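You operate a simulated robot arm through the tools that you are given. There is no shell and no other tool.

Carry out the task below with a simulated robot arm. There is one attempt and no reset: what you move stays moved.

TASK
Tip the flour into the hot stock, whisk out the lumps, turn the burner off and season with herbs.
Fine: keep clear of flame and hot pan; no spill; little pan, whisk and shaker go back; herbs over half of the top or more, not heaped. Set down upright: herb shaker.

It is judged by the outcome, as a careful person would: the job done as asked, and still so three seconds after it is handed in. It fails if anything else is knocked over, pushed out of place, dropped, spilled or broken.

THE ROBOT
A 6-joint arm with a three-finger gripper, fixed in place. Base frame: the origin is on the floor under the middle of its stand, x ahead of it, y to its left, z up. Readings come in mm, degrees, newtons and seconds.
It reaches about 1213 mm from its shoulder. Its first joint turns from -166.0 to 166.0 degrees. Payload 4.89 kg.
The TCP is the grasp point between the finger pads, 30 mm short of the fingertips. In the tool frame z runs along the fingers and y along their closing line. The gripper opens to 164 mm; its body begins 125 mm behind the TCP.
Orientation is that of the tool frame in the base frame, as a unit quaternion [x, y, z, w]. With the fingers straight down and closing along the base's y, the tool's x points along the base's -x, its y along +y and its z along -z.

THE INTERFACE
- The arm moves only by the tool nudge_tool. Its argument "deltas" is a list of rows, each an object of numbers (a shift or turn left out is 0, a gripper value left out holds the last): "ax", "ay", "az": the turn, a rotation vector about the tool's x, y, z in degrees; "tx", "ty", "tz": the shift along the tool's x, y, z in cm; "jaw": the finger opening in cm, from 0 to 16.4. In form: [{"ax": .., "ay": .., "az": .., "tx": .., "ty": .., "tz": .., "jaw": ..}, ...]. A call has 1 to 20 rows; each row shifts and turns the commanded pose from where the row before left it, along the tool's axes as they then stand. A row lasts 0.2 s, in which the tool goes at most 50 mm and 8.6 degrees; a call with a longer step from one row to the next is refused whole, and so is a gripper value outside its range. Where a pose cannot be reached the arm comes as near as it can. A force on the tool above 40 N (or 10 N above the force at the start of the call, whichever is more), or a blocked arm, ends the call early, and 0.2 s more pass. The fingers move at their own pace (about 108 mm/s each) and stop on an object; they squeeze with about 41 N. The grip force told is the motor's: it shows also when the fingers shut on nothing. Time passes only in rows, and 0.2 s behind the last, so rows that do not move let the fingers close. The reply holds the time, the measured pose of the TCP, the force on the tool along the base axes, the opening and the grip force, in the units named above and with some noise, with the torque about the TCP (base axes, N m) and any sound that the robot's microphone picked up.
- Cameras (640 x 400 px; columns grow to the right, rows downward): "scene" is fixed at [220.4, 498, 1587.7]; the picture's right is [-0.77, -0.64, 0.00], its down [-0.22, 0.26, -0.94] and it looks along [0.60, -0.72, -0.34] (base axes); focal length 350 px, centre (320, 200). "wrist" rides on the gripper at [76, -2, -152] in the tool frame; the picture's right is [0.02, 1.00, 0.00], its down [-0.88, 0.02, -0.47] and it looks along [-0.47, 0.01, 0.88] (tool axes); focal length 247 px, centre (320, 200).
- grab_frame(camera): a new picture of that camera. It takes no simulated time.
- move_column(by): moves the trunk up (or, below 0, down) by that many mm; the arm rides with it, the base frame stays. It gives what a move gives, with no picture.
- probe_pixels(camera, pixels): for up to 12 pixels [column, row] of the newest picture of that camera ("zoom" is the newest enlarged one), the place [x, y, z] in the base frame of the surface seen there, good to about 2 mm. It takes no simulated time.
- inspect(camera, box): a new picture of the part [left, top, right, bottom] of that camera's present view, enlarged. It takes no simulated time.
- close_job(): hands the job in; it is judged then, once.

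Leave the gripper open and the arm clear of the work at the hand-in unless told otherwise.

The tools are called after "Request:" by a JSON object that holds its "name" and its "arguments". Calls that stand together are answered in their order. nudge_tool: Moves the arm, as the interface text tells. Its arguments: {"type":"object","properties":{"deltas":{"type":"array","items":{"type":"object","properties":{"ax":{"type":"number"},"ay":{"type":"number"},"az":{"type":"number"},"tx":{"type":"number"},"ty":{"type":"number"},"tz":{"type":"number"},"jaw":{"type":"number"}}}}},"required":["deltas"]} The other tools are called the same way: move_column (by) moves the trunk up or down; grab_frame (camera) takes a picture; probe_pixels (camera, pixels) gives the place of the surface under pixels of a picture; inspect (camera, box) takes an enlarged picture of a part of a camera's view; close_job () hands the job in.

At the start:

```text
time_s: 0.0
tcp_pos: [580.1, -115.0, 1487.7]
tool_rot: [-0.001, 1.0, 0.0, 0.0]
ft_force: [0.8, -0.3, -0.1]
torque: [-0.03, 0.03, -0.02]
width: 164.0
grip_force: 0.1
trunk travel left (down, up): [-225.0, 165.0]
```

scene: 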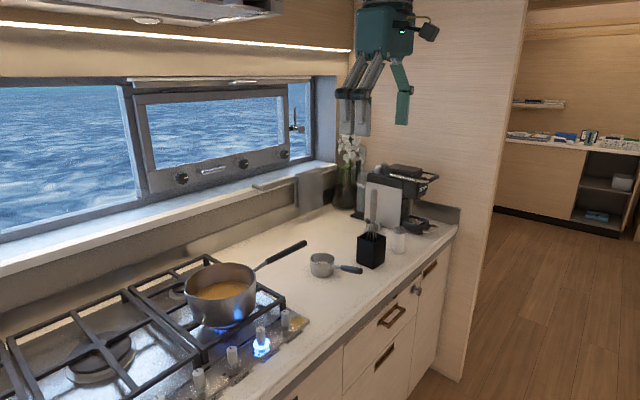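
wrist: 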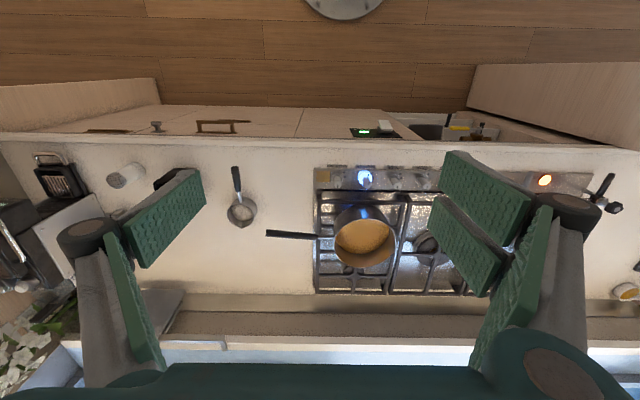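

I see a pot of stock on a lit burner, a small pan of flour to its right, a black holder with utensils, and a white shaker. I'll take enlarged views to look closer before moving.

Request:
{"name": "inspect", "arguments": {"camera": "scene", "box": [140, 220, 340, 345]}}

Request:
{"name": "inspect", "arguments": {"camera": "scene", "box": [290, 160, 450, 285]}}

Request:
{"name": "inspect", "arguments": {"camera": "wrist", "box": [80, 120, 460, 310]}}

```text
3.20 times, centred on (240, 282) of scene
```

zoom: 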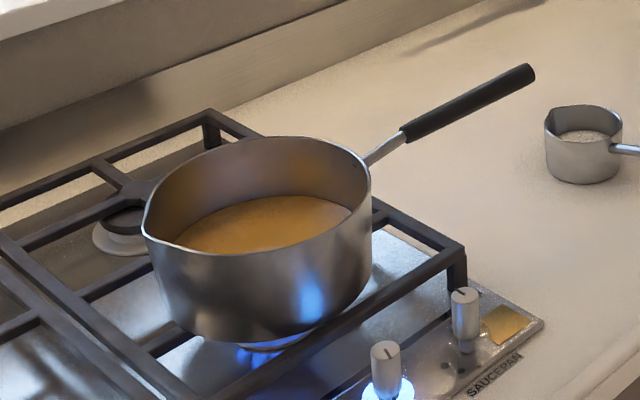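

```text
3.20 times, centred on (370, 222) of scene
```

zoom: 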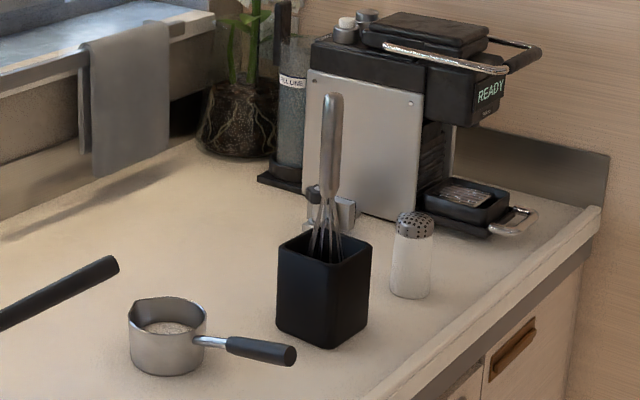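

```text
1.68 times, centred on (270, 215) of wrist
```

zoom: 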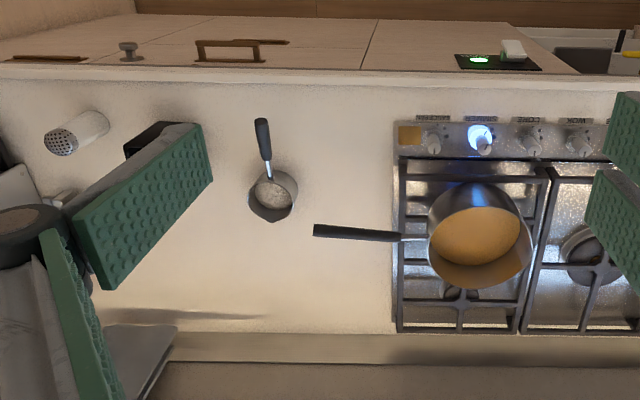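

I'll probe positions: the pot, its handle, the flour pan, the whisk, the holder, the shaker and the knobs.

Request:
{"name": "grab_frame", "arguments": {"camera": "scene"}}

Request:
{"name": "grab_frame", "arguments": {"camera": "wrist"}}

Request:
{"name": "probe_pixels", "arguments": {"camera": "scene", "pixels": [[185, 292], [256, 275], [225, 263], [220, 289], [222, 325], [258, 267], [304, 243], [322, 256], [322, 264], [358, 268], [338, 266], [332, 258]]}}

Request:
{"name": "probe_pixels", "arguments": {"camera": "scene", "pixels": [[373, 192], [373, 215], [372, 225], [360, 236], [385, 236], [371, 242], [398, 228], [398, 232], [398, 253], [260, 335], [285, 318], [232, 352]]}}

Request:
{"name": "inspect", "arguments": {"camera": "scene", "box": [180, 290, 330, 384]}}

```text
taken
```

scene: 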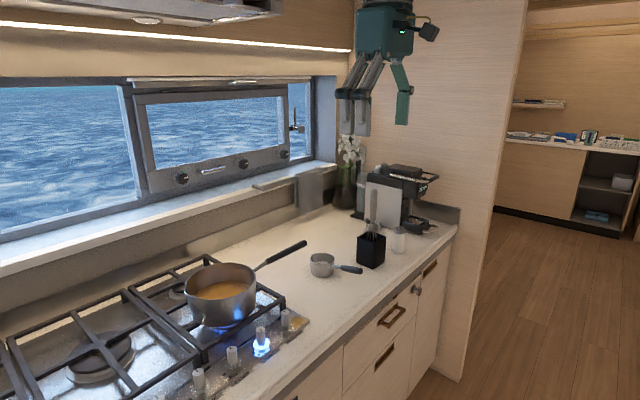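

```text
taken
```

wrist: 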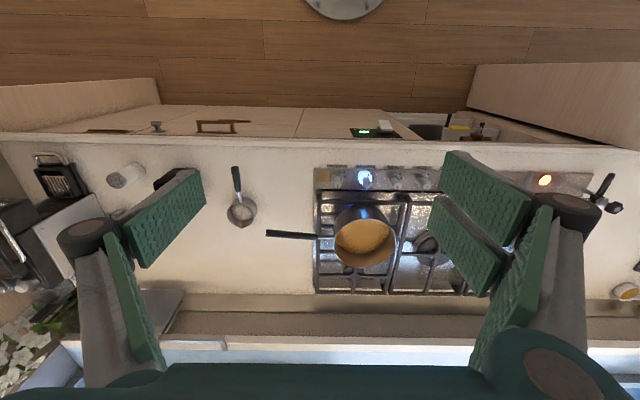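

```text
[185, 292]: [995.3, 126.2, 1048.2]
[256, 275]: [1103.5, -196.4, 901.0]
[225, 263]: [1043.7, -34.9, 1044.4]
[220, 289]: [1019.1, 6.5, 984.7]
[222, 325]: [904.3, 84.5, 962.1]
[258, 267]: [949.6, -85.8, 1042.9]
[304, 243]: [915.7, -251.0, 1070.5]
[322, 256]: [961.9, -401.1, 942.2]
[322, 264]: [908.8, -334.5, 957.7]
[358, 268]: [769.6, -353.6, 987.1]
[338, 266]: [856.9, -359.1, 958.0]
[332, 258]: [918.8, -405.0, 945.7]
```

```text
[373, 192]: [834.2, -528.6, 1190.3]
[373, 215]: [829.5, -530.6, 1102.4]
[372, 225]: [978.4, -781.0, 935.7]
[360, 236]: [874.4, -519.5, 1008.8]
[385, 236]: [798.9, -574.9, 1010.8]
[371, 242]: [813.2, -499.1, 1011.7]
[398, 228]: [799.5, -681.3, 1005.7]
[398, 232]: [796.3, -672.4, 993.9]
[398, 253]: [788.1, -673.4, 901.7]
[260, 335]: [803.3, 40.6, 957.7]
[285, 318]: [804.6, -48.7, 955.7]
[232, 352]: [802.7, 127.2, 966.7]
```

```text
4.26 times, centred on (255, 337) of scene
```

zoom: 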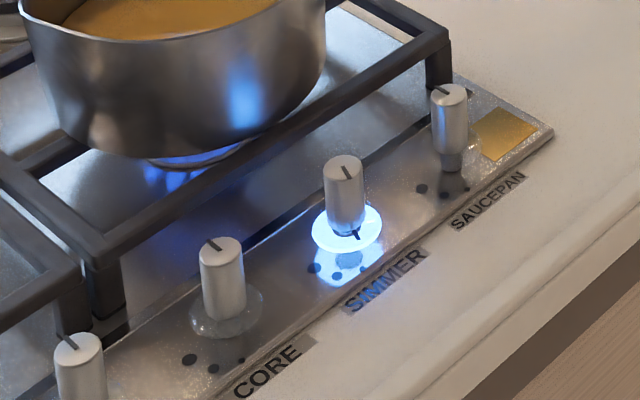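

The lit knob (blue ring) is the one labelled SIMMER. I want a closer look at the gripper layout, the hob knobs, the flour pan and the tool holder.

Request:
{"name": "inspect", "arguments": {"camera": "scene", "box": [320, 0, 450, 140]}}

Request:
{"name": "inspect", "arguments": {"camera": "wrist", "box": [210, 150, 290, 240]}}

Request:
{"name": "inspect", "arguments": {"camera": "wrist", "box": [305, 150, 445, 230]}}

Request:
{"name": "inspect", "arguments": {"camera": "scene", "box": [295, 235, 375, 290]}}

```text
2.86 times, centred on (385, 70) of scene
```

zoom: 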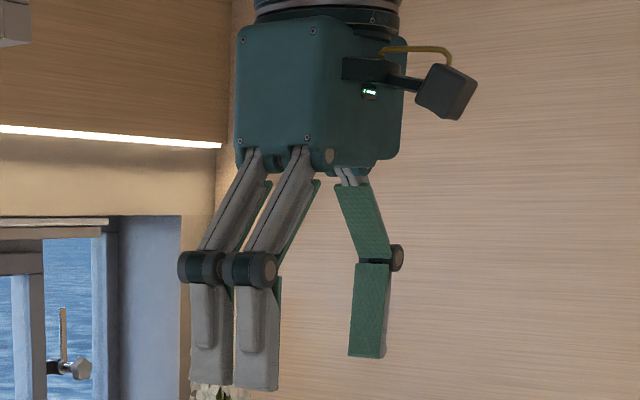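

```text
4.44 times, centred on (250, 195) of wrist
```

zoom: 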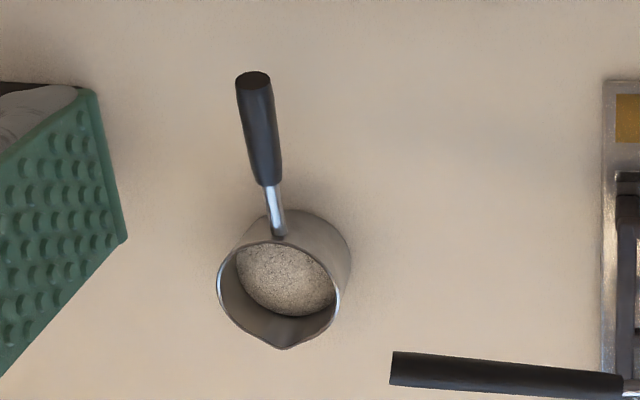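

```text
4.57 times, centred on (375, 190) of wrist
```

zoom: 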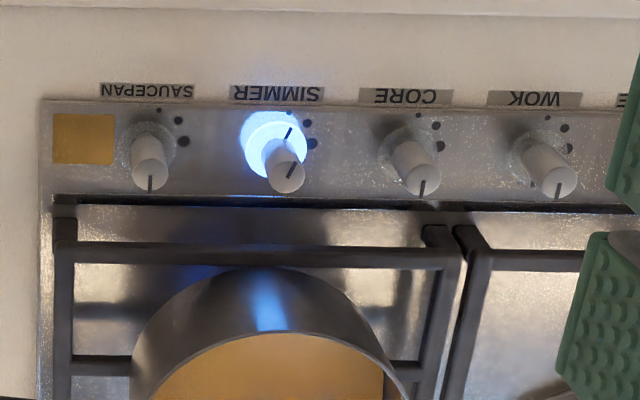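

```text
7.27 times, centred on (335, 262) of scene
```

zoom: 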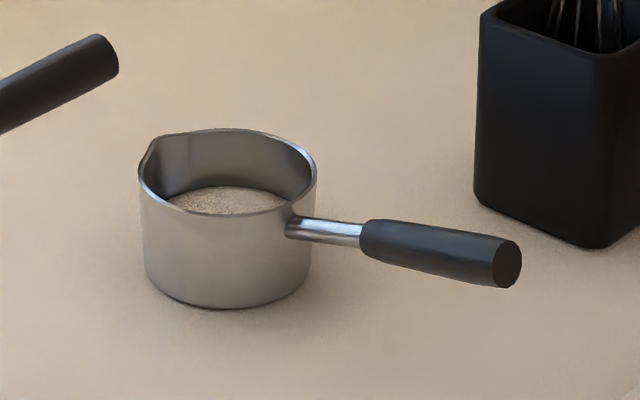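

The hand has one finger on its −y side and two on its +y side. The flour pan's spout is on the far side from its handle, and the off knobs point toward +x. I'll measure the flour pan from the wrist zoom.

Request:
{"name": "inspect", "arguments": {"camera": "wrist", "box": [210, 150, 290, 240]}}

Request:
{"name": "probe_pixels", "arguments": {"camera": "zoom", "pixels": [[253, 80], [258, 110], [265, 150], [269, 180], [275, 210], [282, 345], [219, 290], [341, 290], [280, 242], [285, 275], [250, 300], [282, 330]]}}

```text
4.44 times, centred on (250, 195) of wrist
```

zoom: 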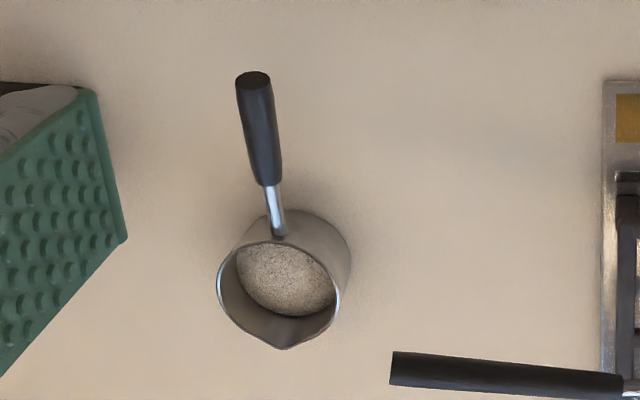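

```text
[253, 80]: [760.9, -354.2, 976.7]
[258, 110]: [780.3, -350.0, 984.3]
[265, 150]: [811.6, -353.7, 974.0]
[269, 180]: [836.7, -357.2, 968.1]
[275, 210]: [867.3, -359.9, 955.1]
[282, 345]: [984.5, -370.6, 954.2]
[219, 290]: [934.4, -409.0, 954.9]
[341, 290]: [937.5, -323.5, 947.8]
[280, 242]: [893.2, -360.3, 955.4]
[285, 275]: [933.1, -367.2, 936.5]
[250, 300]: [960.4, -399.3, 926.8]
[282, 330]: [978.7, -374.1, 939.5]
```

The flour pan has its centre near (935, −366), rim z≈955 and spout toward +x. Its handle runs to (761, −354, ~975), sloping up toward the robot. I'll lower the arm, move sideways and narrow the fingers, staying well above the counter.

Request:
{"name": "nudge_tool", "arguments": {"deltas": [{"tz": 4.8, "jaw": 8}, {"tz": 4.8}, {"tz": 4.8}, {"tz": 4.8}, {"tz": 4.8}, {"ty": -4.8}, {"ty": -4.8}, {"ty": -4.8}, {"ty": -4.8}, {"ty": -4.7}]}}

Request:
{"name": "grab_frame", "arguments": {"camera": "scene"}}

Request:
{"name": "grab_frame", "arguments": {"camera": "wrist"}}

```text
time_s: 2.2
tcp_pos: [580.0, -353.6, 1248.4]
tool_rot: [0.0, 1.0, 0.001, 0.0]
ft_force: [0.2, 0.6, 0.0]
torque: [-0.17, -0.04, -0.01]
width: 79.9
grip_force: 0.1
trunk travel left (down, up): [-225.0, 165.0]
```

```text
taken
```

scene: 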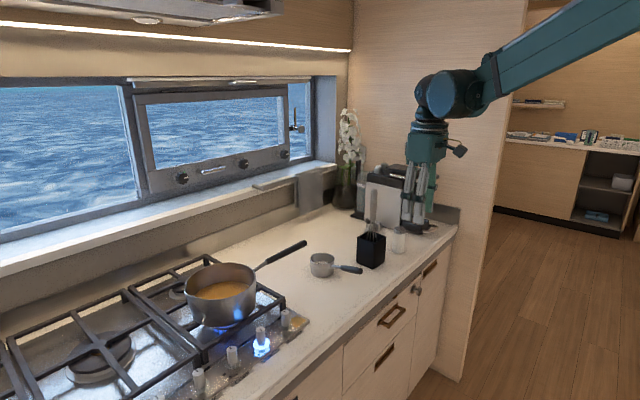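

```text
taken
```

wrist: 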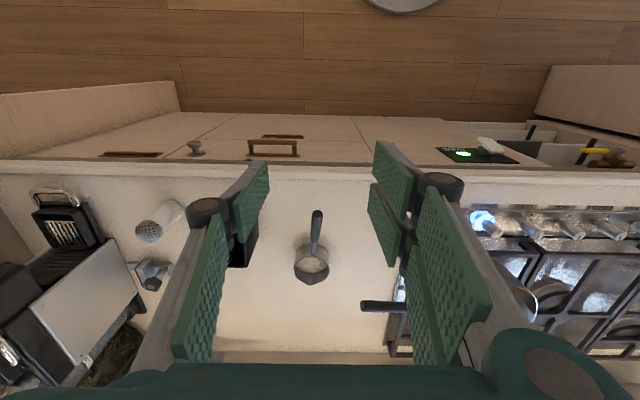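

The arm moves fine. I'll probe the finger pads to learn the gap between the two +y fingers, and the counter's front edge.

Request:
{"name": "inspect", "arguments": {"camera": "wrist", "box": [160, 130, 500, 370]}}

Request:
{"name": "probe_pixels", "arguments": {"camera": "wrist", "pixels": [[378, 145], [408, 165], [372, 188], [400, 220], [402, 260], [376, 205], [265, 165], [235, 200], [320, 178], [320, 172], [270, 148], [196, 147]]}}

```text
1.67 times, centred on (330, 250) of wrist
```

zoom: 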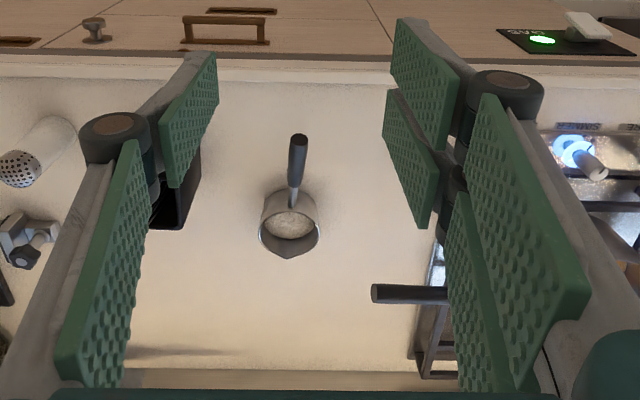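

```text
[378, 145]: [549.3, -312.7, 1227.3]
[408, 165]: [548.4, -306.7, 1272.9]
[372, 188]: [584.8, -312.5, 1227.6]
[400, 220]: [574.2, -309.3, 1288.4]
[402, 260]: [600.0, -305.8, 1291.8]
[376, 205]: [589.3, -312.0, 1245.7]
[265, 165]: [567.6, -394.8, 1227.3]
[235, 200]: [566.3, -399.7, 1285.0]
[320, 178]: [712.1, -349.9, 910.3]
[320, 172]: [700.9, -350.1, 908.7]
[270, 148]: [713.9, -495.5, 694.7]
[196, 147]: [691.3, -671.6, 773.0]
```

I'll probe the pad edges in the zoomed view.

Request:
{"name": "probe_pixels", "arguments": {"camera": "zoom", "pixels": [[400, 28], [395, 70], [430, 55], [425, 125], [440, 145], [390, 97], [400, 160], [425, 220], [435, 180], [210, 62], [170, 180], [215, 95]]}}

```text
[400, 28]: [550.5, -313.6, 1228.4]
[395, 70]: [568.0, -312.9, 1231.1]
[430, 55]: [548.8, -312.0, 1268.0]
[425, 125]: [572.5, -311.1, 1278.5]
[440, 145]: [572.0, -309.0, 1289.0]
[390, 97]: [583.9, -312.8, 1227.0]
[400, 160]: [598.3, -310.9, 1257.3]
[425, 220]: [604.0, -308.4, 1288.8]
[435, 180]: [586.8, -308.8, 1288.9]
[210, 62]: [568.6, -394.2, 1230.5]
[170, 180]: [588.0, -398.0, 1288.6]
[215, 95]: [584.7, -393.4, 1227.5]
```

The gap between the paired fingers is about 11 mm, so a handle lying along the fingers is safely cradled. I'll pitch the hand to point forward and 30° below horizontal, with a small yaw to match the pan handle.

Request:
{"name": "nudge_tool", "arguments": {"deltas": [{"az": 4.3}, {"ay": -7.5}, {"ay": -7.5}, {"ay": -7.5}, {"ay": -7.5}, {"ay": -7.5}, {"ay": -7.5}, {"ay": -7.5}, {"ay": -7.5}]}}

Request:
{"name": "grab_frame", "arguments": {"camera": "scene"}}

Request:
{"name": "grab_frame", "arguments": {"camera": "wrist"}}

```text
time_s: 4.2
tcp_pos: [579.2, -353.2, 1247.5]
tool_rot: [0.032, 0.865, -0.019, 0.501]
ft_force: [-0.3, -0.1, 0.3]
torque: [0.01, -0.01, -0.03]
width: 79.9
grip_force: 0.0
trunk travel left (down, up): [-225.0, 165.0]
```

```text
taken
```

scene: 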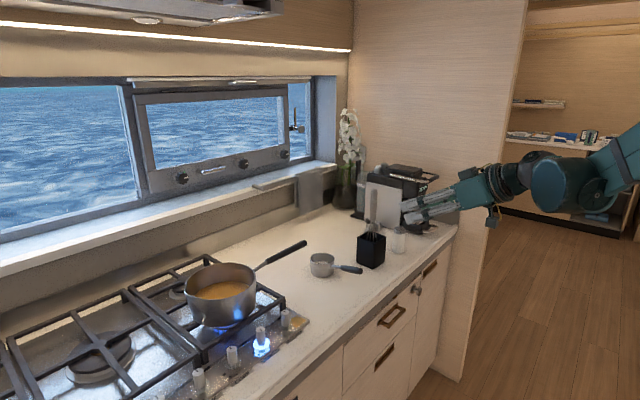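

```text
taken
```

wrist: 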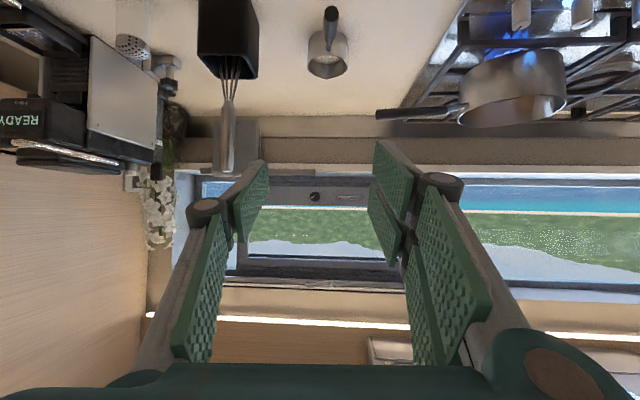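

The hand now points forward and 30° down. I'll move it to a pre-grasp point 100 mm back along the handle line.

Request:
{"name": "nudge_tool", "arguments": {"deltas": [{"tx": 2.19, "ty": 0.247, "tz": 3.935}, {"tx": 2.19, "ty": 0.247, "tz": 3.935}, {"tx": 2.19, "ty": 0.247, "tz": 3.935}, {"tx": 2.19, "ty": 0.247, "tz": 3.935}, {"tx": 2.19, "ty": 0.247, "tz": 3.935}, {"tx": 2.19, "ty": 0.247, "tz": 3.935}]}}

Request:
{"name": "grab_frame", "arguments": {"camera": "wrist"}}

Request:
{"name": "grab_frame", "arguments": {"camera": "scene"}}

```text
time_s: 5.6
tcp_pos: [719.4, -348.6, 1016.4]
tool_rot: [0.033, 0.865, -0.019, 0.501]
ft_force: [-2.1, 1.0, 0.4]
torque: [-0.04, 0.0, -0.08]
width: 79.9
grip_force: 0.1
trunk travel left (down, up): [-225.0, 165.0]
```

```text
taken
```

wrist: 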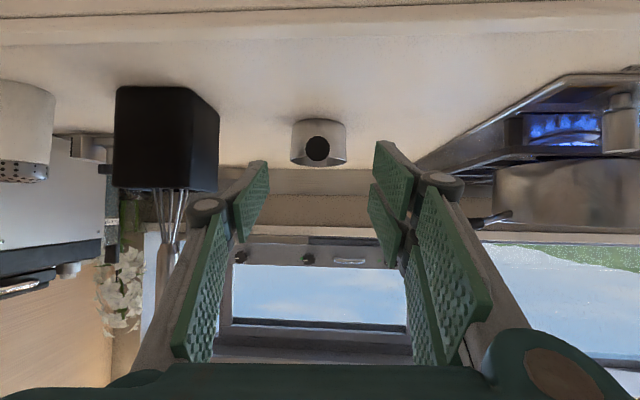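

```text
taken
```

scene: 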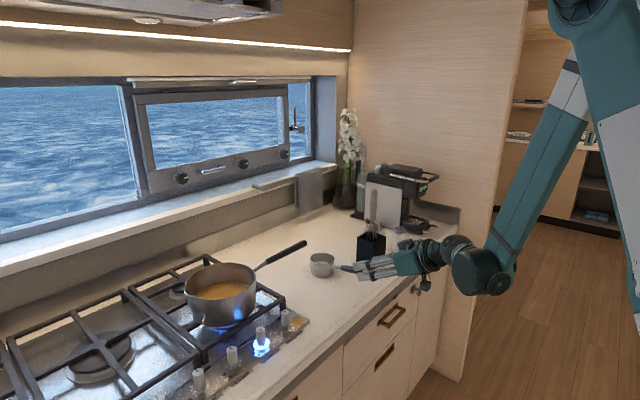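

The handle's end cap shows at (317, 151), roughly centred between the fingers. I'll probe it for precision.

Request:
{"name": "inspect", "arguments": {"camera": "wrist", "box": [270, 100, 370, 180]}}

Request:
{"name": "probe_pixels", "arguments": {"camera": "wrist", "pixels": [[317, 151], [308, 151], [326, 151], [317, 141], [317, 160], [295, 150], [343, 150], [292, 125], [345, 125]]}}

```text
5.00 times, centred on (320, 140) of wrist
```

zoom: 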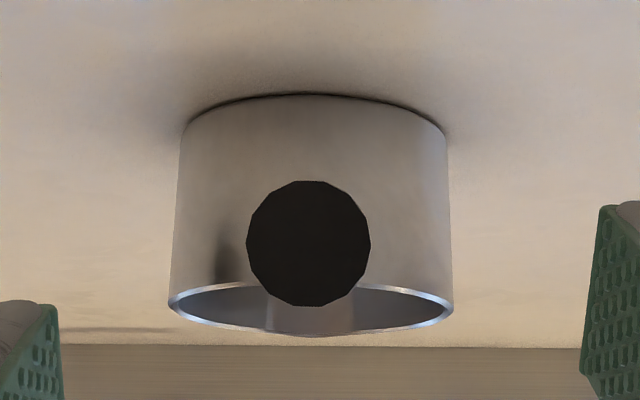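

```text
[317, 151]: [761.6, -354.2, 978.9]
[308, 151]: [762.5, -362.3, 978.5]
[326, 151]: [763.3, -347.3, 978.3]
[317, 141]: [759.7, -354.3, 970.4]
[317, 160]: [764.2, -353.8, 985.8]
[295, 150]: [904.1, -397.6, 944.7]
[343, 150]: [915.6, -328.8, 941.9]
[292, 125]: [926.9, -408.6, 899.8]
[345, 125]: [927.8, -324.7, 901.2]
```

The handle is 20 mm thick and its axis lines up with the tool. I'll advance about 100 mm along the tool axis so the fingers straddle it.

Request:
{"name": "nudge_tool", "arguments": {"deltas": [{"tx": 0.02, "ty": -0.05, "tz": 2.5}, {"ty": -0.06, "tz": 2.5}, {"ty": -0.06, "tz": 2.5}, {"ty": -0.06, "tz": 2.44}, {"jaw": 5}, {"jaw": 4}]}}

Request:
{"name": "grab_frame", "arguments": {"camera": "wrist"}}

Request:
{"name": "inspect", "arguments": {"camera": "scene", "box": [280, 200, 480, 325]}}

```text
time_s: 7.0
tcp_pos: [805.5, -357.0, 966.0]
tool_rot: [0.033, 0.866, -0.019, 0.499]
ft_force: [-0.4, -0.4, -0.2]
torque: [0.01, 0.0, 0.02]
width: 39.9
grip_force: 0.0
trunk travel left (down, up): [-225.0, 165.0]
```

```text
taken
```

wrist: 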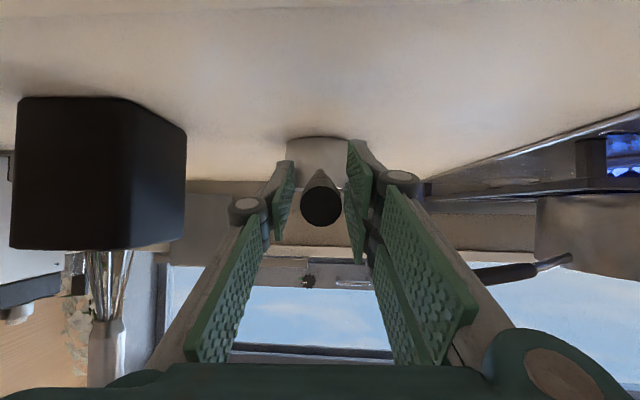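

```text
3.20 times, centred on (380, 262) of scene
```

zoom: 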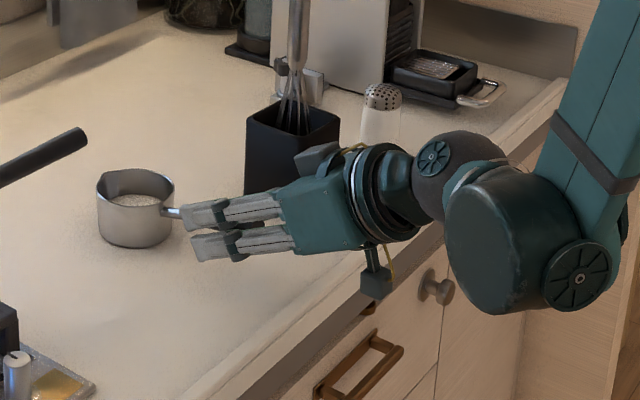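

The handle sits between the fingers with no contact forces. I'll close the fingers.

Request:
{"name": "nudge_tool", "arguments": {"deltas": [{"jaw": 2.5}, {"jaw": 1.5}, {"jaw": 0.5}, {"jaw": 0}, {"jaw": 0}]}}

Request:
{"name": "inspect", "arguments": {"camera": "scene", "box": [290, 220, 410, 300]}}

Request:
{"name": "grab_frame", "arguments": {"camera": "wrist"}}

```text
time_s: 8.2
tcp_pos: [805.1, -357.0, 966.3]
tool_rot: [0.032, 0.866, -0.018, 0.499]
ft_force: [-0.6, -0.9, -0.9]
torque: [0.01, 0.08, -0.08]
width: 22.8
grip_force: 41.6
trunk travel left (down, up): [-225.0, 165.0]
```

```text
5.00 times, centred on (350, 260) of scene
```

zoom: 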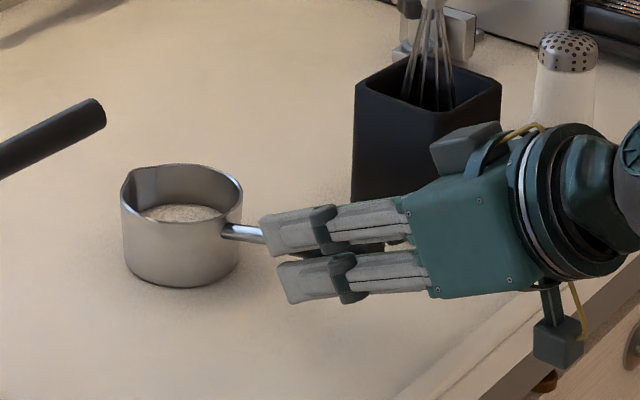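

```text
taken
```

wrist: 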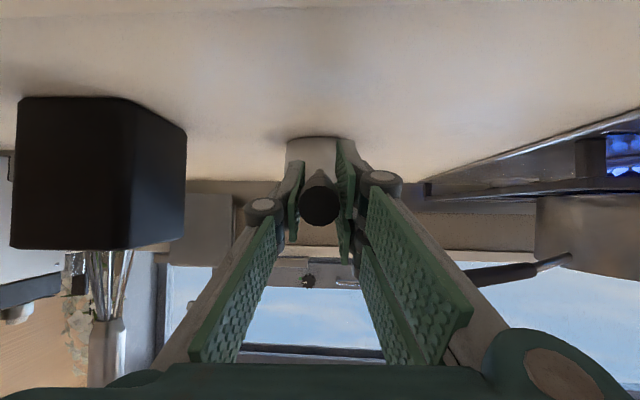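

The handle is held (22.8 mm, 41.6 N). I'll lift straight up slowly by 30 mm and check that the pan stays level.

Request:
{"name": "nudge_tool", "arguments": {"deltas": [{"tx": -0.434, "tz": -0.249}, {"tx": -0.434, "tz": -0.249}, {"tx": -0.868, "tz": -0.498}, {"tx": -0.868, "tz": -0.498}, {}]}}

Request:
{"name": "inspect", "arguments": {"camera": "scene", "box": [290, 220, 410, 300]}}

Request:
{"name": "grab_frame", "arguments": {"camera": "wrist"}}

```text
time_s: 9.4
tcp_pos: [804.7, -357.1, 997.8]
tool_rot: [0.032, 0.866, -0.019, 0.499]
ft_force: [-0.2, 0.4, -2.2]
torque: [-0.02, 0.24, 0.01]
width: 23.2
grip_force: 41.5
trunk travel left (down, up): [-225.0, 165.0]
```

```text
5.00 times, centred on (350, 260) of scene
```

zoom: 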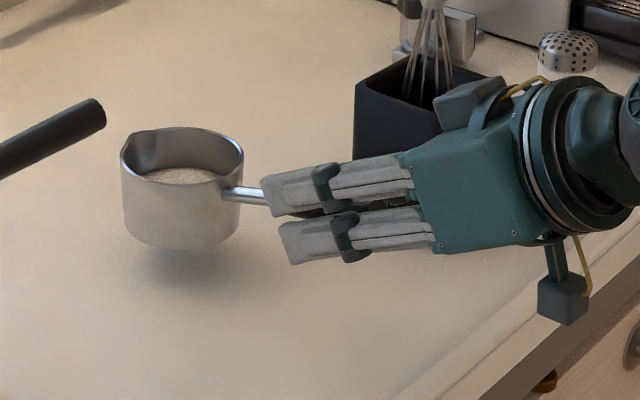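

```text
taken
```

wrist: 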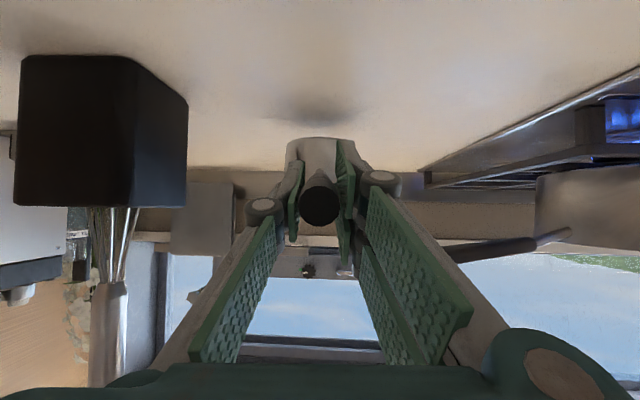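

The pan is held level (about 2.2 N). Before carrying it over, I'll measure the pot's rim, stock surface and handle precisely.

Request:
{"name": "inspect", "arguments": {"camera": "scene", "box": [160, 235, 320, 335]}}

Request:
{"name": "probe_pixels", "arguments": {"camera": "zoom", "pixels": [[104, 225], [388, 140], [240, 102], [180, 113], [340, 118], [300, 245], [160, 262], [230, 200], [330, 190], [270, 175], [410, 120], [570, 38]]}}

```text
4.00 times, centred on (240, 285) of scene
```

zoom: 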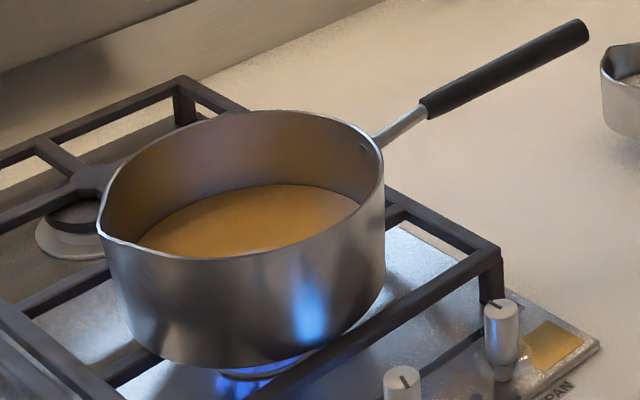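

```text
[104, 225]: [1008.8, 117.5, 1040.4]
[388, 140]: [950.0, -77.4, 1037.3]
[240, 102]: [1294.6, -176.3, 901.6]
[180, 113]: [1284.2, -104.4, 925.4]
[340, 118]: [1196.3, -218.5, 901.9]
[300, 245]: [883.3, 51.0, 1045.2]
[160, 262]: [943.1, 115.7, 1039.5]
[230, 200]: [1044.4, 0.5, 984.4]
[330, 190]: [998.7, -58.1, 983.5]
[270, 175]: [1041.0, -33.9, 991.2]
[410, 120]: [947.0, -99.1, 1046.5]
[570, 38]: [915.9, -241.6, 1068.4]
```

Pot: centre about (981, 20), outer radius about 103, rim z≈1046, stock z≈985. I'll raise the flour pan to about z=1198, then carry it gently sideways above the pot with its bottom about 85 mm above the rim.

Request:
{"name": "nudge_tool", "arguments": {"deltas": [{"tx": -1.74, "tz": -1.0}, {"tx": -3.04, "tz": -1.74}, {"tx": -3.47, "tz": -1.99}, {"tx": -3.47, "tz": -1.99}, {"tx": -3.04, "tz": -1.74}, {"tx": -1.74, "tz": -1.0}, {"tx": -0.87, "tz": -0.5}]}}

Request:
{"name": "grab_frame", "arguments": {"camera": "scene"}}

```text
time_s: 11.0
tcp_pos: [805.7, -356.3, 1198.0]
tool_rot: [0.032, 0.865, -0.019, 0.5]
ft_force: [0.9, 0.8, -2.6]
torque: [0.0, 0.25, 0.02]
width: 23.3
grip_force: 41.1
trunk travel left (down, up): [-225.0, 165.0]
```

```text
taken
```

scene: 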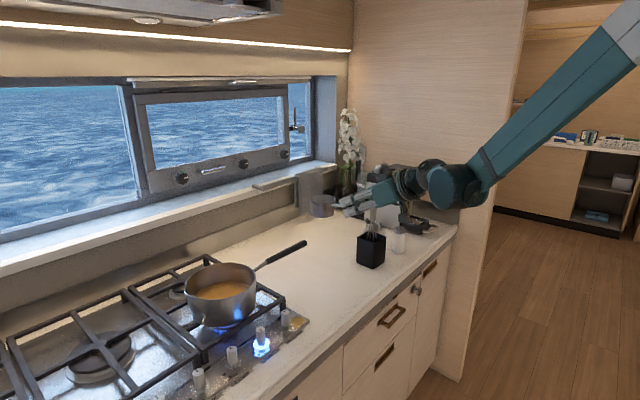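

The pan is high and level. I'll carry it toward +y, over the pot.

Request:
{"name": "nudge_tool", "arguments": {"deltas": [{"tx": -0.022, "ty": 1.5, "tz": 0.035}, {"tx": -0.037, "ty": 2.5, "tz": 0.058}, {"tx": -0.051, "ty": 3.5, "tz": 0.082}, {"tx": -0.051, "ty": 3.5, "tz": 0.082}, {"tx": -0.051, "ty": 3.5, "tz": 0.082}, {"tx": -0.051, "ty": 3.5, "tz": 0.082}, {"tx": -0.051, "ty": 3.5, "tz": 0.082}, {"tx": -0.051, "ty": 3.5, "tz": 0.082}, {"tx": -0.051, "ty": 3.5, "tz": 0.082}, {"tx": -0.051, "ty": 3.5, "tz": 0.082}, {"tx": -0.051, "ty": 3.5, "tz": 0.082}, {"tx": -0.035, "ty": 2.4, "tz": 0.056}, {"tx": -0.022, "ty": 1.4, "tz": 0.035}]}}

Request:
{"name": "grab_frame", "arguments": {"camera": "scene"}}

Request:
{"name": "grab_frame", "arguments": {"camera": "wrist"}}

```text
time_s: 13.8
tcp_pos: [845.7, 34.0, 1196.0]
tool_rot: [0.032, 0.866, -0.019, 0.498]
ft_force: [0.1, 0.3, -1.6]
torque: [-0.01, 0.24, -0.01]
width: 23.2
grip_force: 41.3
trunk travel left (down, up): [-225.0, 165.0]
```

```text
taken
```

scene: 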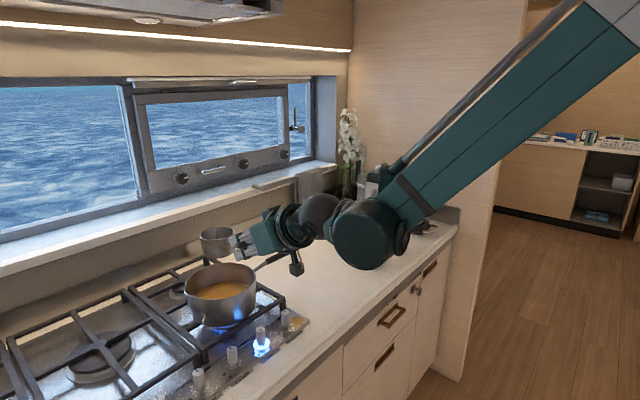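

```text
taken
```

wrist: 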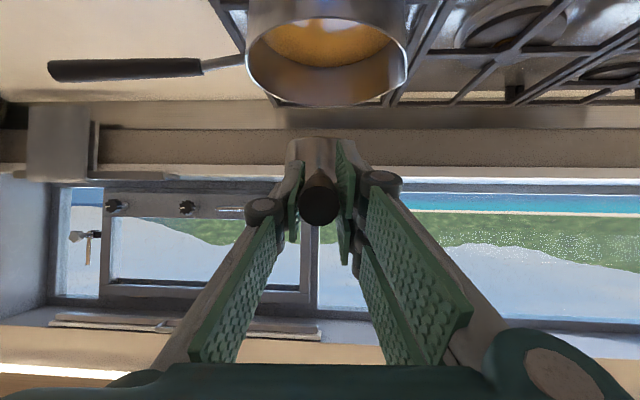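

The pan is above the pot. I'll check its position relative to the pot with a zoom and probes.

Request:
{"name": "inspect", "arguments": {"camera": "scene", "box": [170, 205, 330, 335]}}

Request:
{"name": "probe_pixels", "arguments": {"camera": "zoom", "pixels": [[110, 110], [225, 110], [165, 160], [170, 75], [130, 90], [200, 95]]}}

```text
3.08 times, centred on (250, 270) of scene
```

zoom: 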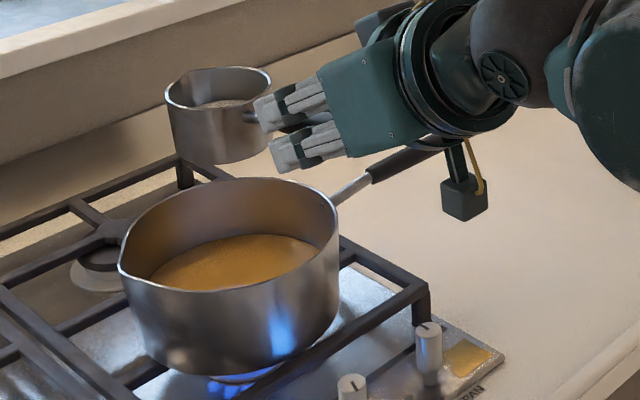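

```text
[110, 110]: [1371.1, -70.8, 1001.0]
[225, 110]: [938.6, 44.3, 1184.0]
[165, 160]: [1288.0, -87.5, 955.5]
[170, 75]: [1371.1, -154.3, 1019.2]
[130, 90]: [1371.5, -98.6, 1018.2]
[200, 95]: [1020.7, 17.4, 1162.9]
```

The pan centre is near (970, 24), above the pot. I'll lower it about 50 mm, then start rolling about the handle's axis so the mouth turns toward +y. The first 40° only tests the motion.

Request:
{"name": "nudge_tool", "arguments": {"deltas": [{"tx": 2.21, "tz": 1.27}, {"tx": 2.21, "tz": 1.27}, {"ax": 3.98, "az": -6.94}, {"ax": 3.98, "az": -6.94}, {"ax": 3.98, "az": -6.94}, {"ax": 3.98, "az": -6.94}]}}

Request:
{"name": "inspect", "arguments": {"camera": "scene", "box": [170, 205, 330, 335]}}

Request:
{"name": "grab_frame", "arguments": {"camera": "wrist"}}

```text
time_s: 15.2
tcp_pos: [845.8, 33.2, 1146.7]
tool_rot: [-0.107, 0.837, -0.257, 0.472]
ft_force: [-1.5, -0.1, -2.5]
torque: [0.12, 0.27, 0.07]
width: 23.0
grip_force: 41.1
trunk travel left (down, up): [-225.0, 165.0]
```

```text
3.08 times, centred on (250, 270) of scene
```

zoom: 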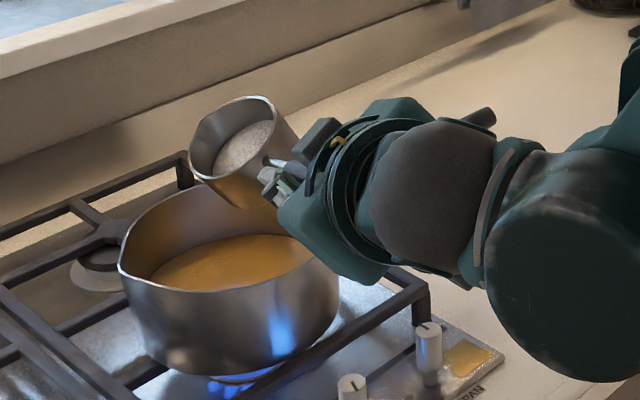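

```text
taken
```

wrist: 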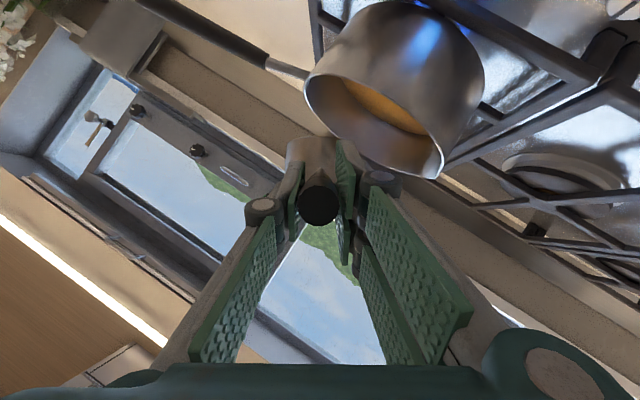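

The roll works and the flour is shifting inside the pan. I'll continue slowly, 5° per row, toward about 90°.

Request:
{"name": "nudge_tool", "arguments": {"deltas": [{"ax": 2.49, "az": -4.34}, {"ax": 2.49, "az": -4.34}, {"ax": 2.49, "az": -4.34}, {"ax": 2.49, "az": -4.34}, {"ax": 2.49, "az": -4.34}, {"ax": 2.49, "az": -4.34}]}}

Request:
{"name": "inspect", "arguments": {"camera": "scene", "box": [170, 205, 330, 335]}}

```text
time_s: 16.6
tcp_pos: [845.8, 32.9, 1145.5]
tool_rot: [-0.23, 0.751, -0.462, 0.411]
ft_force: [-0.4, 0.2, -2.3]
torque: [0.11, 0.23, 0.07]
width: 23.1
grip_force: 40.8
trunk travel left (down, up): [-225.0, 165.0]
```

```text
3.08 times, centred on (250, 270) of scene
```

zoom: 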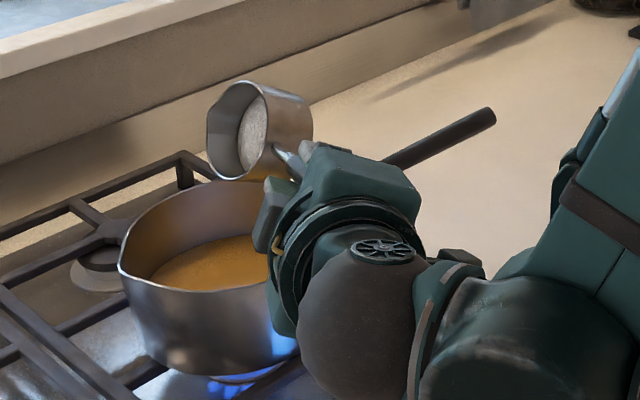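

At about 62° the flour still clings in the pan. I'll continue rolling.

Request:
{"name": "nudge_tool", "arguments": {"deltas": [{"ax": 2.49, "az": -4.34}, {"ax": 2.49, "az": -4.34}, {"ax": 2.49, "az": -4.34}, {"ax": 2.49, "az": -4.34}, {"ax": 2.49, "az": -4.34}, {"ax": 2.49, "az": -4.34}]}}

Request:
{"name": "inspect", "arguments": {"camera": "scene", "box": [170, 205, 330, 335]}}

```text
time_s: 18.0
tcp_pos: [845.8, 32.4, 1145.4]
tool_rot: [0.338, -0.615, 0.635, -0.323]
ft_force: [-0.7, -0.1, -1.6]
torque: [0.09, 0.2, 0.06]
width: 22.9
grip_force: 41.0
trunk travel left (down, up): [-225.0, 165.0]
```

```text
3.08 times, centred on (250, 270) of scene
```

zoom: 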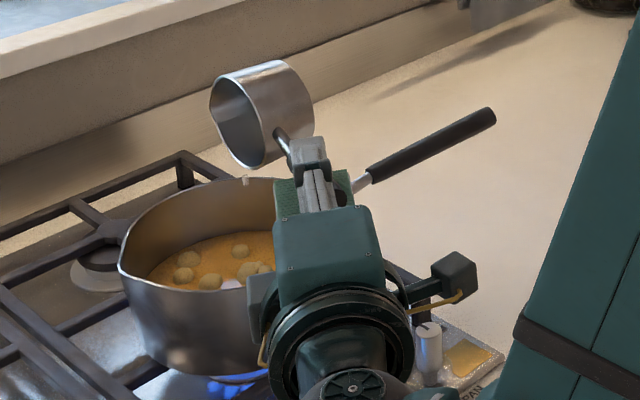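

The flour has gone in and lumps show in the stock. I'll roll further to about 125° and hold so the last of it falls.

Request:
{"name": "nudge_tool", "arguments": {"deltas": [{"ax": 2.49, "az": -4.34}, {"ax": 2.49, "az": -4.34}, {"ax": 2.49, "az": -4.34}, {"ax": 2.49, "az": -4.34}, {"ax": 2.49, "az": -4.34}, {"ax": 2.49, "az": -4.34}, {}, {}, {}, {}, {}]}}

Request:
{"name": "inspect", "arguments": {"camera": "scene", "box": [170, 205, 330, 335]}}

Request:
{"name": "grab_frame", "arguments": {"camera": "wrist"}}

```text
time_s: 20.4
tcp_pos: [864.5, 39.9, 1168.4]
tool_rot: [0.424, -0.437, 0.764, -0.213]
ft_force: [-0.2, 0.5, -2.1]
torque: [0.06, 0.14, 0.06]
width: 23.2
grip_force: 40.9
out of reach, approached as far as the arm can: row 4, 5, 6
trunk travel left (down, up): [-225.0, 165.0]
```

```text
3.08 times, centred on (250, 270) of scene
```

zoom: 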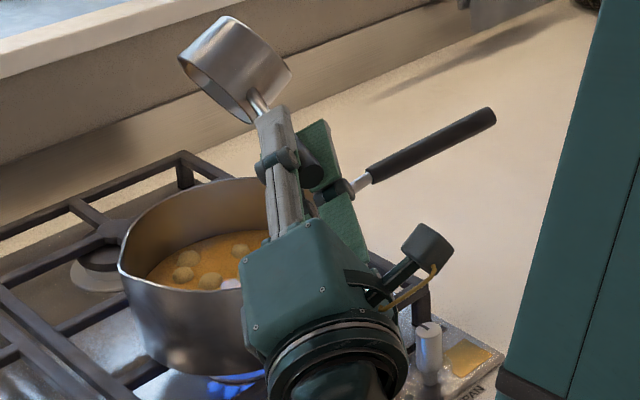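

```text
taken
```

wrist: 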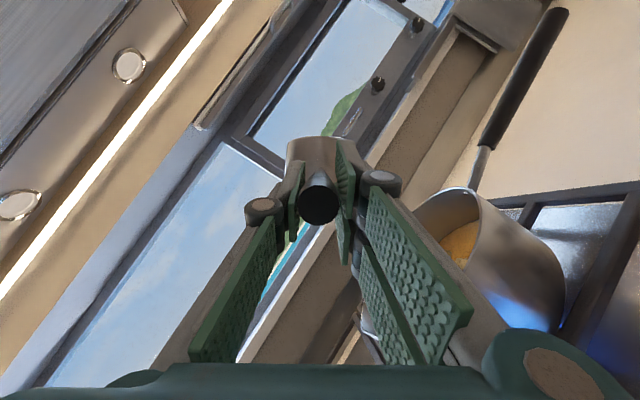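

The last rows went out of reach and the arm drifted slightly. The pan looks empty, so I'll zoom in on it and on the white spot in the stock.

Request:
{"name": "inspect", "arguments": {"camera": "scene", "box": [205, 205, 255, 240]}}

Request:
{"name": "inspect", "arguments": {"camera": "scene", "box": [195, 255, 265, 305]}}

```text
11.43 times, centred on (230, 222) of scene
```

zoom: 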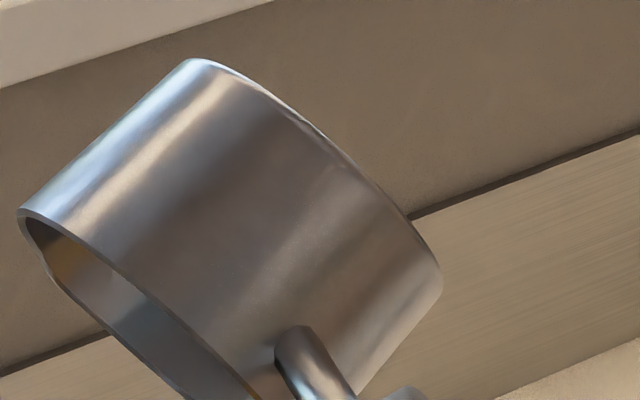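

```text
8.00 times, centred on (230, 280) of scene
```

zoom: 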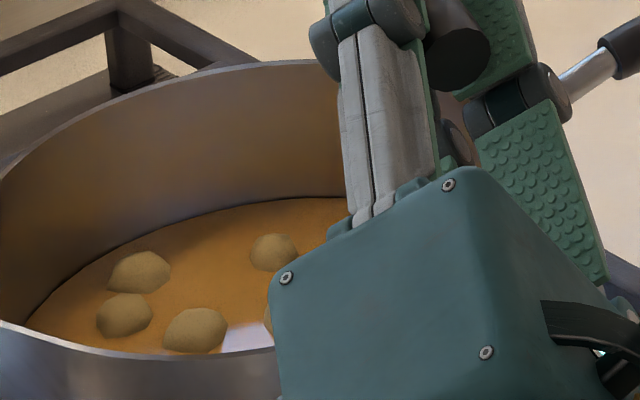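

The pan looks empty, with the lumps floating in the stock. I'll reverse three rows of the roll and check where the arm ends up.

Request:
{"name": "nudge_tool", "arguments": {"deltas": [{"ax": -2.49, "az": 4.34}, {"ax": -2.49, "az": 4.34}, {"ax": -2.49, "az": 4.34}, {}]}}

Request:
{"name": "inspect", "arguments": {"camera": "scene", "box": [170, 205, 330, 335]}}

```text
time_s: 21.4
tcp_pos: [864.9, 40.9, 1169.1]
tool_rot: [0.384, -0.53, 0.706, -0.271]
ft_force: [0.3, -0.1, -1.9]
torque: [0.08, 0.18, 0.03]
width: 22.8
grip_force: 40.9
trunk travel left (down, up): [-225.0, 165.0]
```

```text
3.08 times, centred on (250, 270) of scene
```

zoom: 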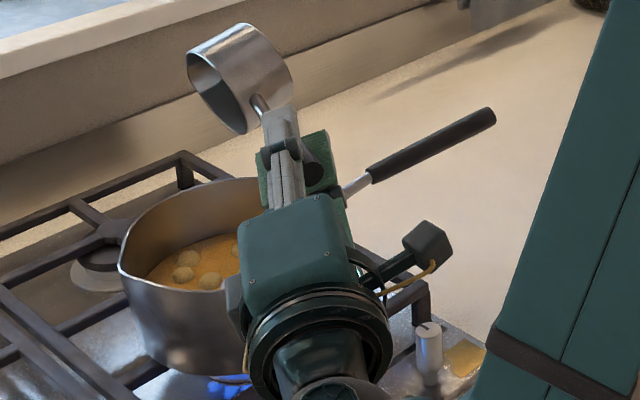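

The arm held its position and the orientation is a clean 107° roll. I'll roll back to about 59° and look into the pan.

Request:
{"name": "nudge_tool", "arguments": {"deltas": [{"ax": -3.98, "az": 6.94}, {"ax": -3.98, "az": 6.94}, {"ax": -3.98, "az": 6.94}, {"ax": -3.98, "az": 6.94}, {"ax": -3.98, "az": 6.94}, {"ax": -3.98, "az": 6.94}]}}

Request:
{"name": "inspect", "arguments": {"camera": "scene", "box": [180, 205, 300, 300]}}

```text
time_s: 22.8
tcp_pos: [865.4, 39.1, 1168.5]
tool_rot: [-0.218, 0.762, -0.442, 0.419]
ft_force: [-0.3, 0.5, -2.8]
torque: [0.01, 0.12, -0.06]
width: 23.2
grip_force: 40.9
trunk travel left (down, up): [-225.0, 165.0]
```

```text
4.21 times, centred on (240, 252) of scene
```

zoom: 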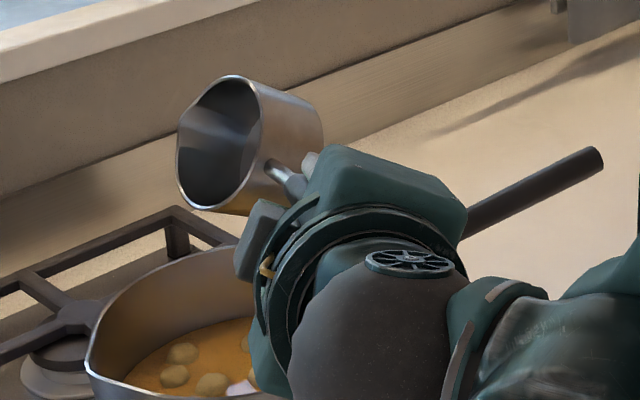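

The pan is empty and clean. I'll roll it upright, then raise it about 30 mm.

Request:
{"name": "nudge_tool", "arguments": {"deltas": [{"ax": -3.98, "az": 6.94}, {"ax": -3.98, "az": 6.94}, {"ax": -3.98, "az": 6.94}, {"ax": -3.98, "az": 6.94}, {"ax": -3.98, "az": 6.94}, {"ax": -3.98, "az": 6.94}, {"ax": -3.98, "az": 6.94}, {"ax": -1.45, "az": 2.52}, {"tx": -2.6, "tz": -1.5}]}}

Request:
{"name": "grab_frame", "arguments": {"camera": "scene"}}

```text
time_s: 24.8
tcp_pos: [863.7, 39.6, 1198.9]
tool_rot: [0.033, 0.865, -0.02, 0.5]
ft_force: [1.4, 0.3, -1.5]
torque: [-0.01, 0.18, -0.01]
width: 23.1
grip_force: 41.0
trunk travel left (down, up): [-225.0, 165.0]
```

```text
taken
```

scene: 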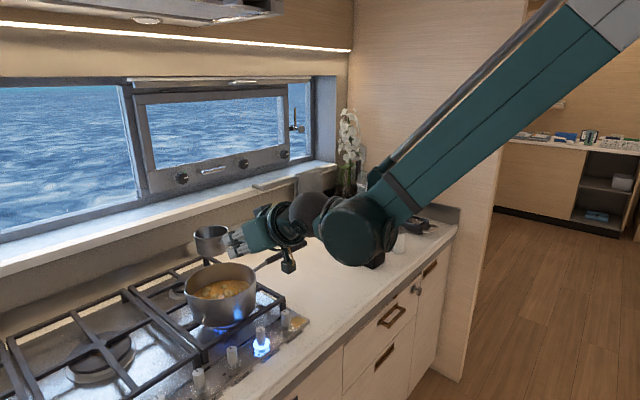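

Upright at z≈1199. I'll carry the empty pan back above its original spot.

Request:
{"name": "nudge_tool", "arguments": {"deltas": [{"tx": 0.148, "ty": -4.0, "tz": -0.25}, {"tx": 0.148, "ty": -4.0, "tz": -0.25}, {"tx": 0.148, "ty": -4.0, "tz": -0.25}, {"tx": 0.148, "ty": -4.0, "tz": -0.25}, {"tx": 0.148, "ty": -4.0, "tz": -0.25}, {"tx": 0.148, "ty": -4.0, "tz": -0.25}, {"tx": 0.148, "ty": -4.0, "tz": -0.25}, {"tx": 0.148, "ty": -4.0, "tz": -0.25}, {"tx": 0.148, "ty": -4.0, "tz": -0.25}, {"tx": 0.148, "ty": -4.0, "tz": -0.25}, {}]}}

```text
time_s: 27.2
tcp_pos: [805.6, -358.4, 1198.5]
tool_rot: [0.032, 0.865, -0.019, 0.5]
ft_force: [0.0, -0.4, -1.3]
torque: [0.03, 0.14, 0.13]
width: 23.1
grip_force: 41.1
trunk travel left (down, up): [-225.0, 165.0]
```

Above the start spot. I'll lower most of the way, leaving about 14 mm.

Request:
{"name": "nudge_tool", "arguments": {"deltas": [{"tx": 3.16, "tz": 1.81, "ty": 0.07}, {"tx": 3.16, "tz": 1.81, "ty": 0.07}, {"tx": 3.16, "tz": 1.81}, {"tx": 3.16, "tz": 1.81}, {"tx": 3.16, "tz": 1.81}, {"tx": 3.16, "tz": 1.81}, {}]}}

Request:
{"name": "inspect", "arguments": {"camera": "scene", "box": [290, 220, 410, 300]}}

```text
time_s: 28.8
tcp_pos: [802.6, -355.5, 979.9]
tool_rot: [0.032, 0.866, -0.019, 0.499]
ft_force: [-0.4, -0.5, -1.7]
torque: [0.02, 0.15, 0.02]
width: 22.9
grip_force: 40.6
trunk travel left (down, up): [-225.0, 165.0]
```

```text
5.00 times, centred on (350, 260) of scene
```

zoom: 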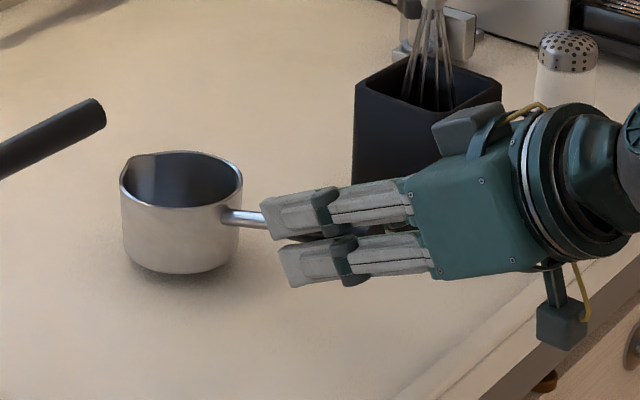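

14 mm to go. I'll lower in small steps to the original pose while watching the force.

Request:
{"name": "nudge_tool", "arguments": {"deltas": [{"tx": 0.25, "ty": -0.03, "tz": 0.215}, {"tx": 0.25, "ty": -0.03, "tz": 0.215}, {"tx": 0.25, "ty": -0.03, "tz": 0.215}, {"tx": 0.2, "ty": -0.03, "tz": 0.17}, {}, {}]}}

Request:
{"name": "inspect", "arguments": {"camera": "scene", "box": [290, 220, 410, 300]}}

Request:
{"name": "probe_pixels", "arguments": {"camera": "zoom", "pixels": [[180, 275], [185, 282], [120, 240], [240, 250]]}}

```text
time_s: 30.2
tcp_pos: [806.8, -357.7, 969.4]
tool_rot: [0.033, 0.865, -0.021, 0.5]
ft_force: [1.5, 0.2, 2.3]
torque: [-0.12, -0.5, 0.07]
width: 22.9
grip_force: 41.8
trunk travel left (down, up): [-225.0, 165.0]
```

```text
5.00 times, centred on (350, 260) of scene
```

zoom: 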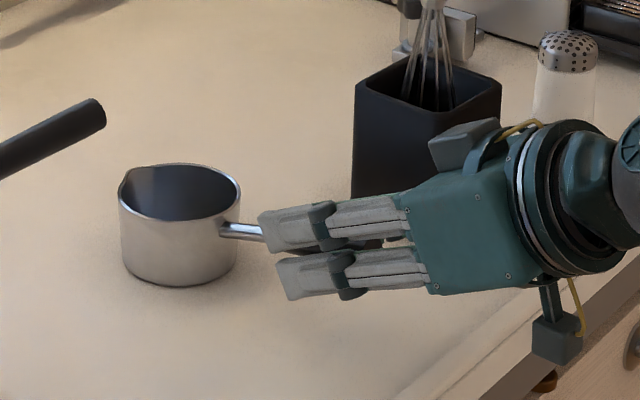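

```text
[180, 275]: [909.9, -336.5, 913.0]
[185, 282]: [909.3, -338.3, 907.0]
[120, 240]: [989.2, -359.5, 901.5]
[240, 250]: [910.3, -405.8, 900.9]
```

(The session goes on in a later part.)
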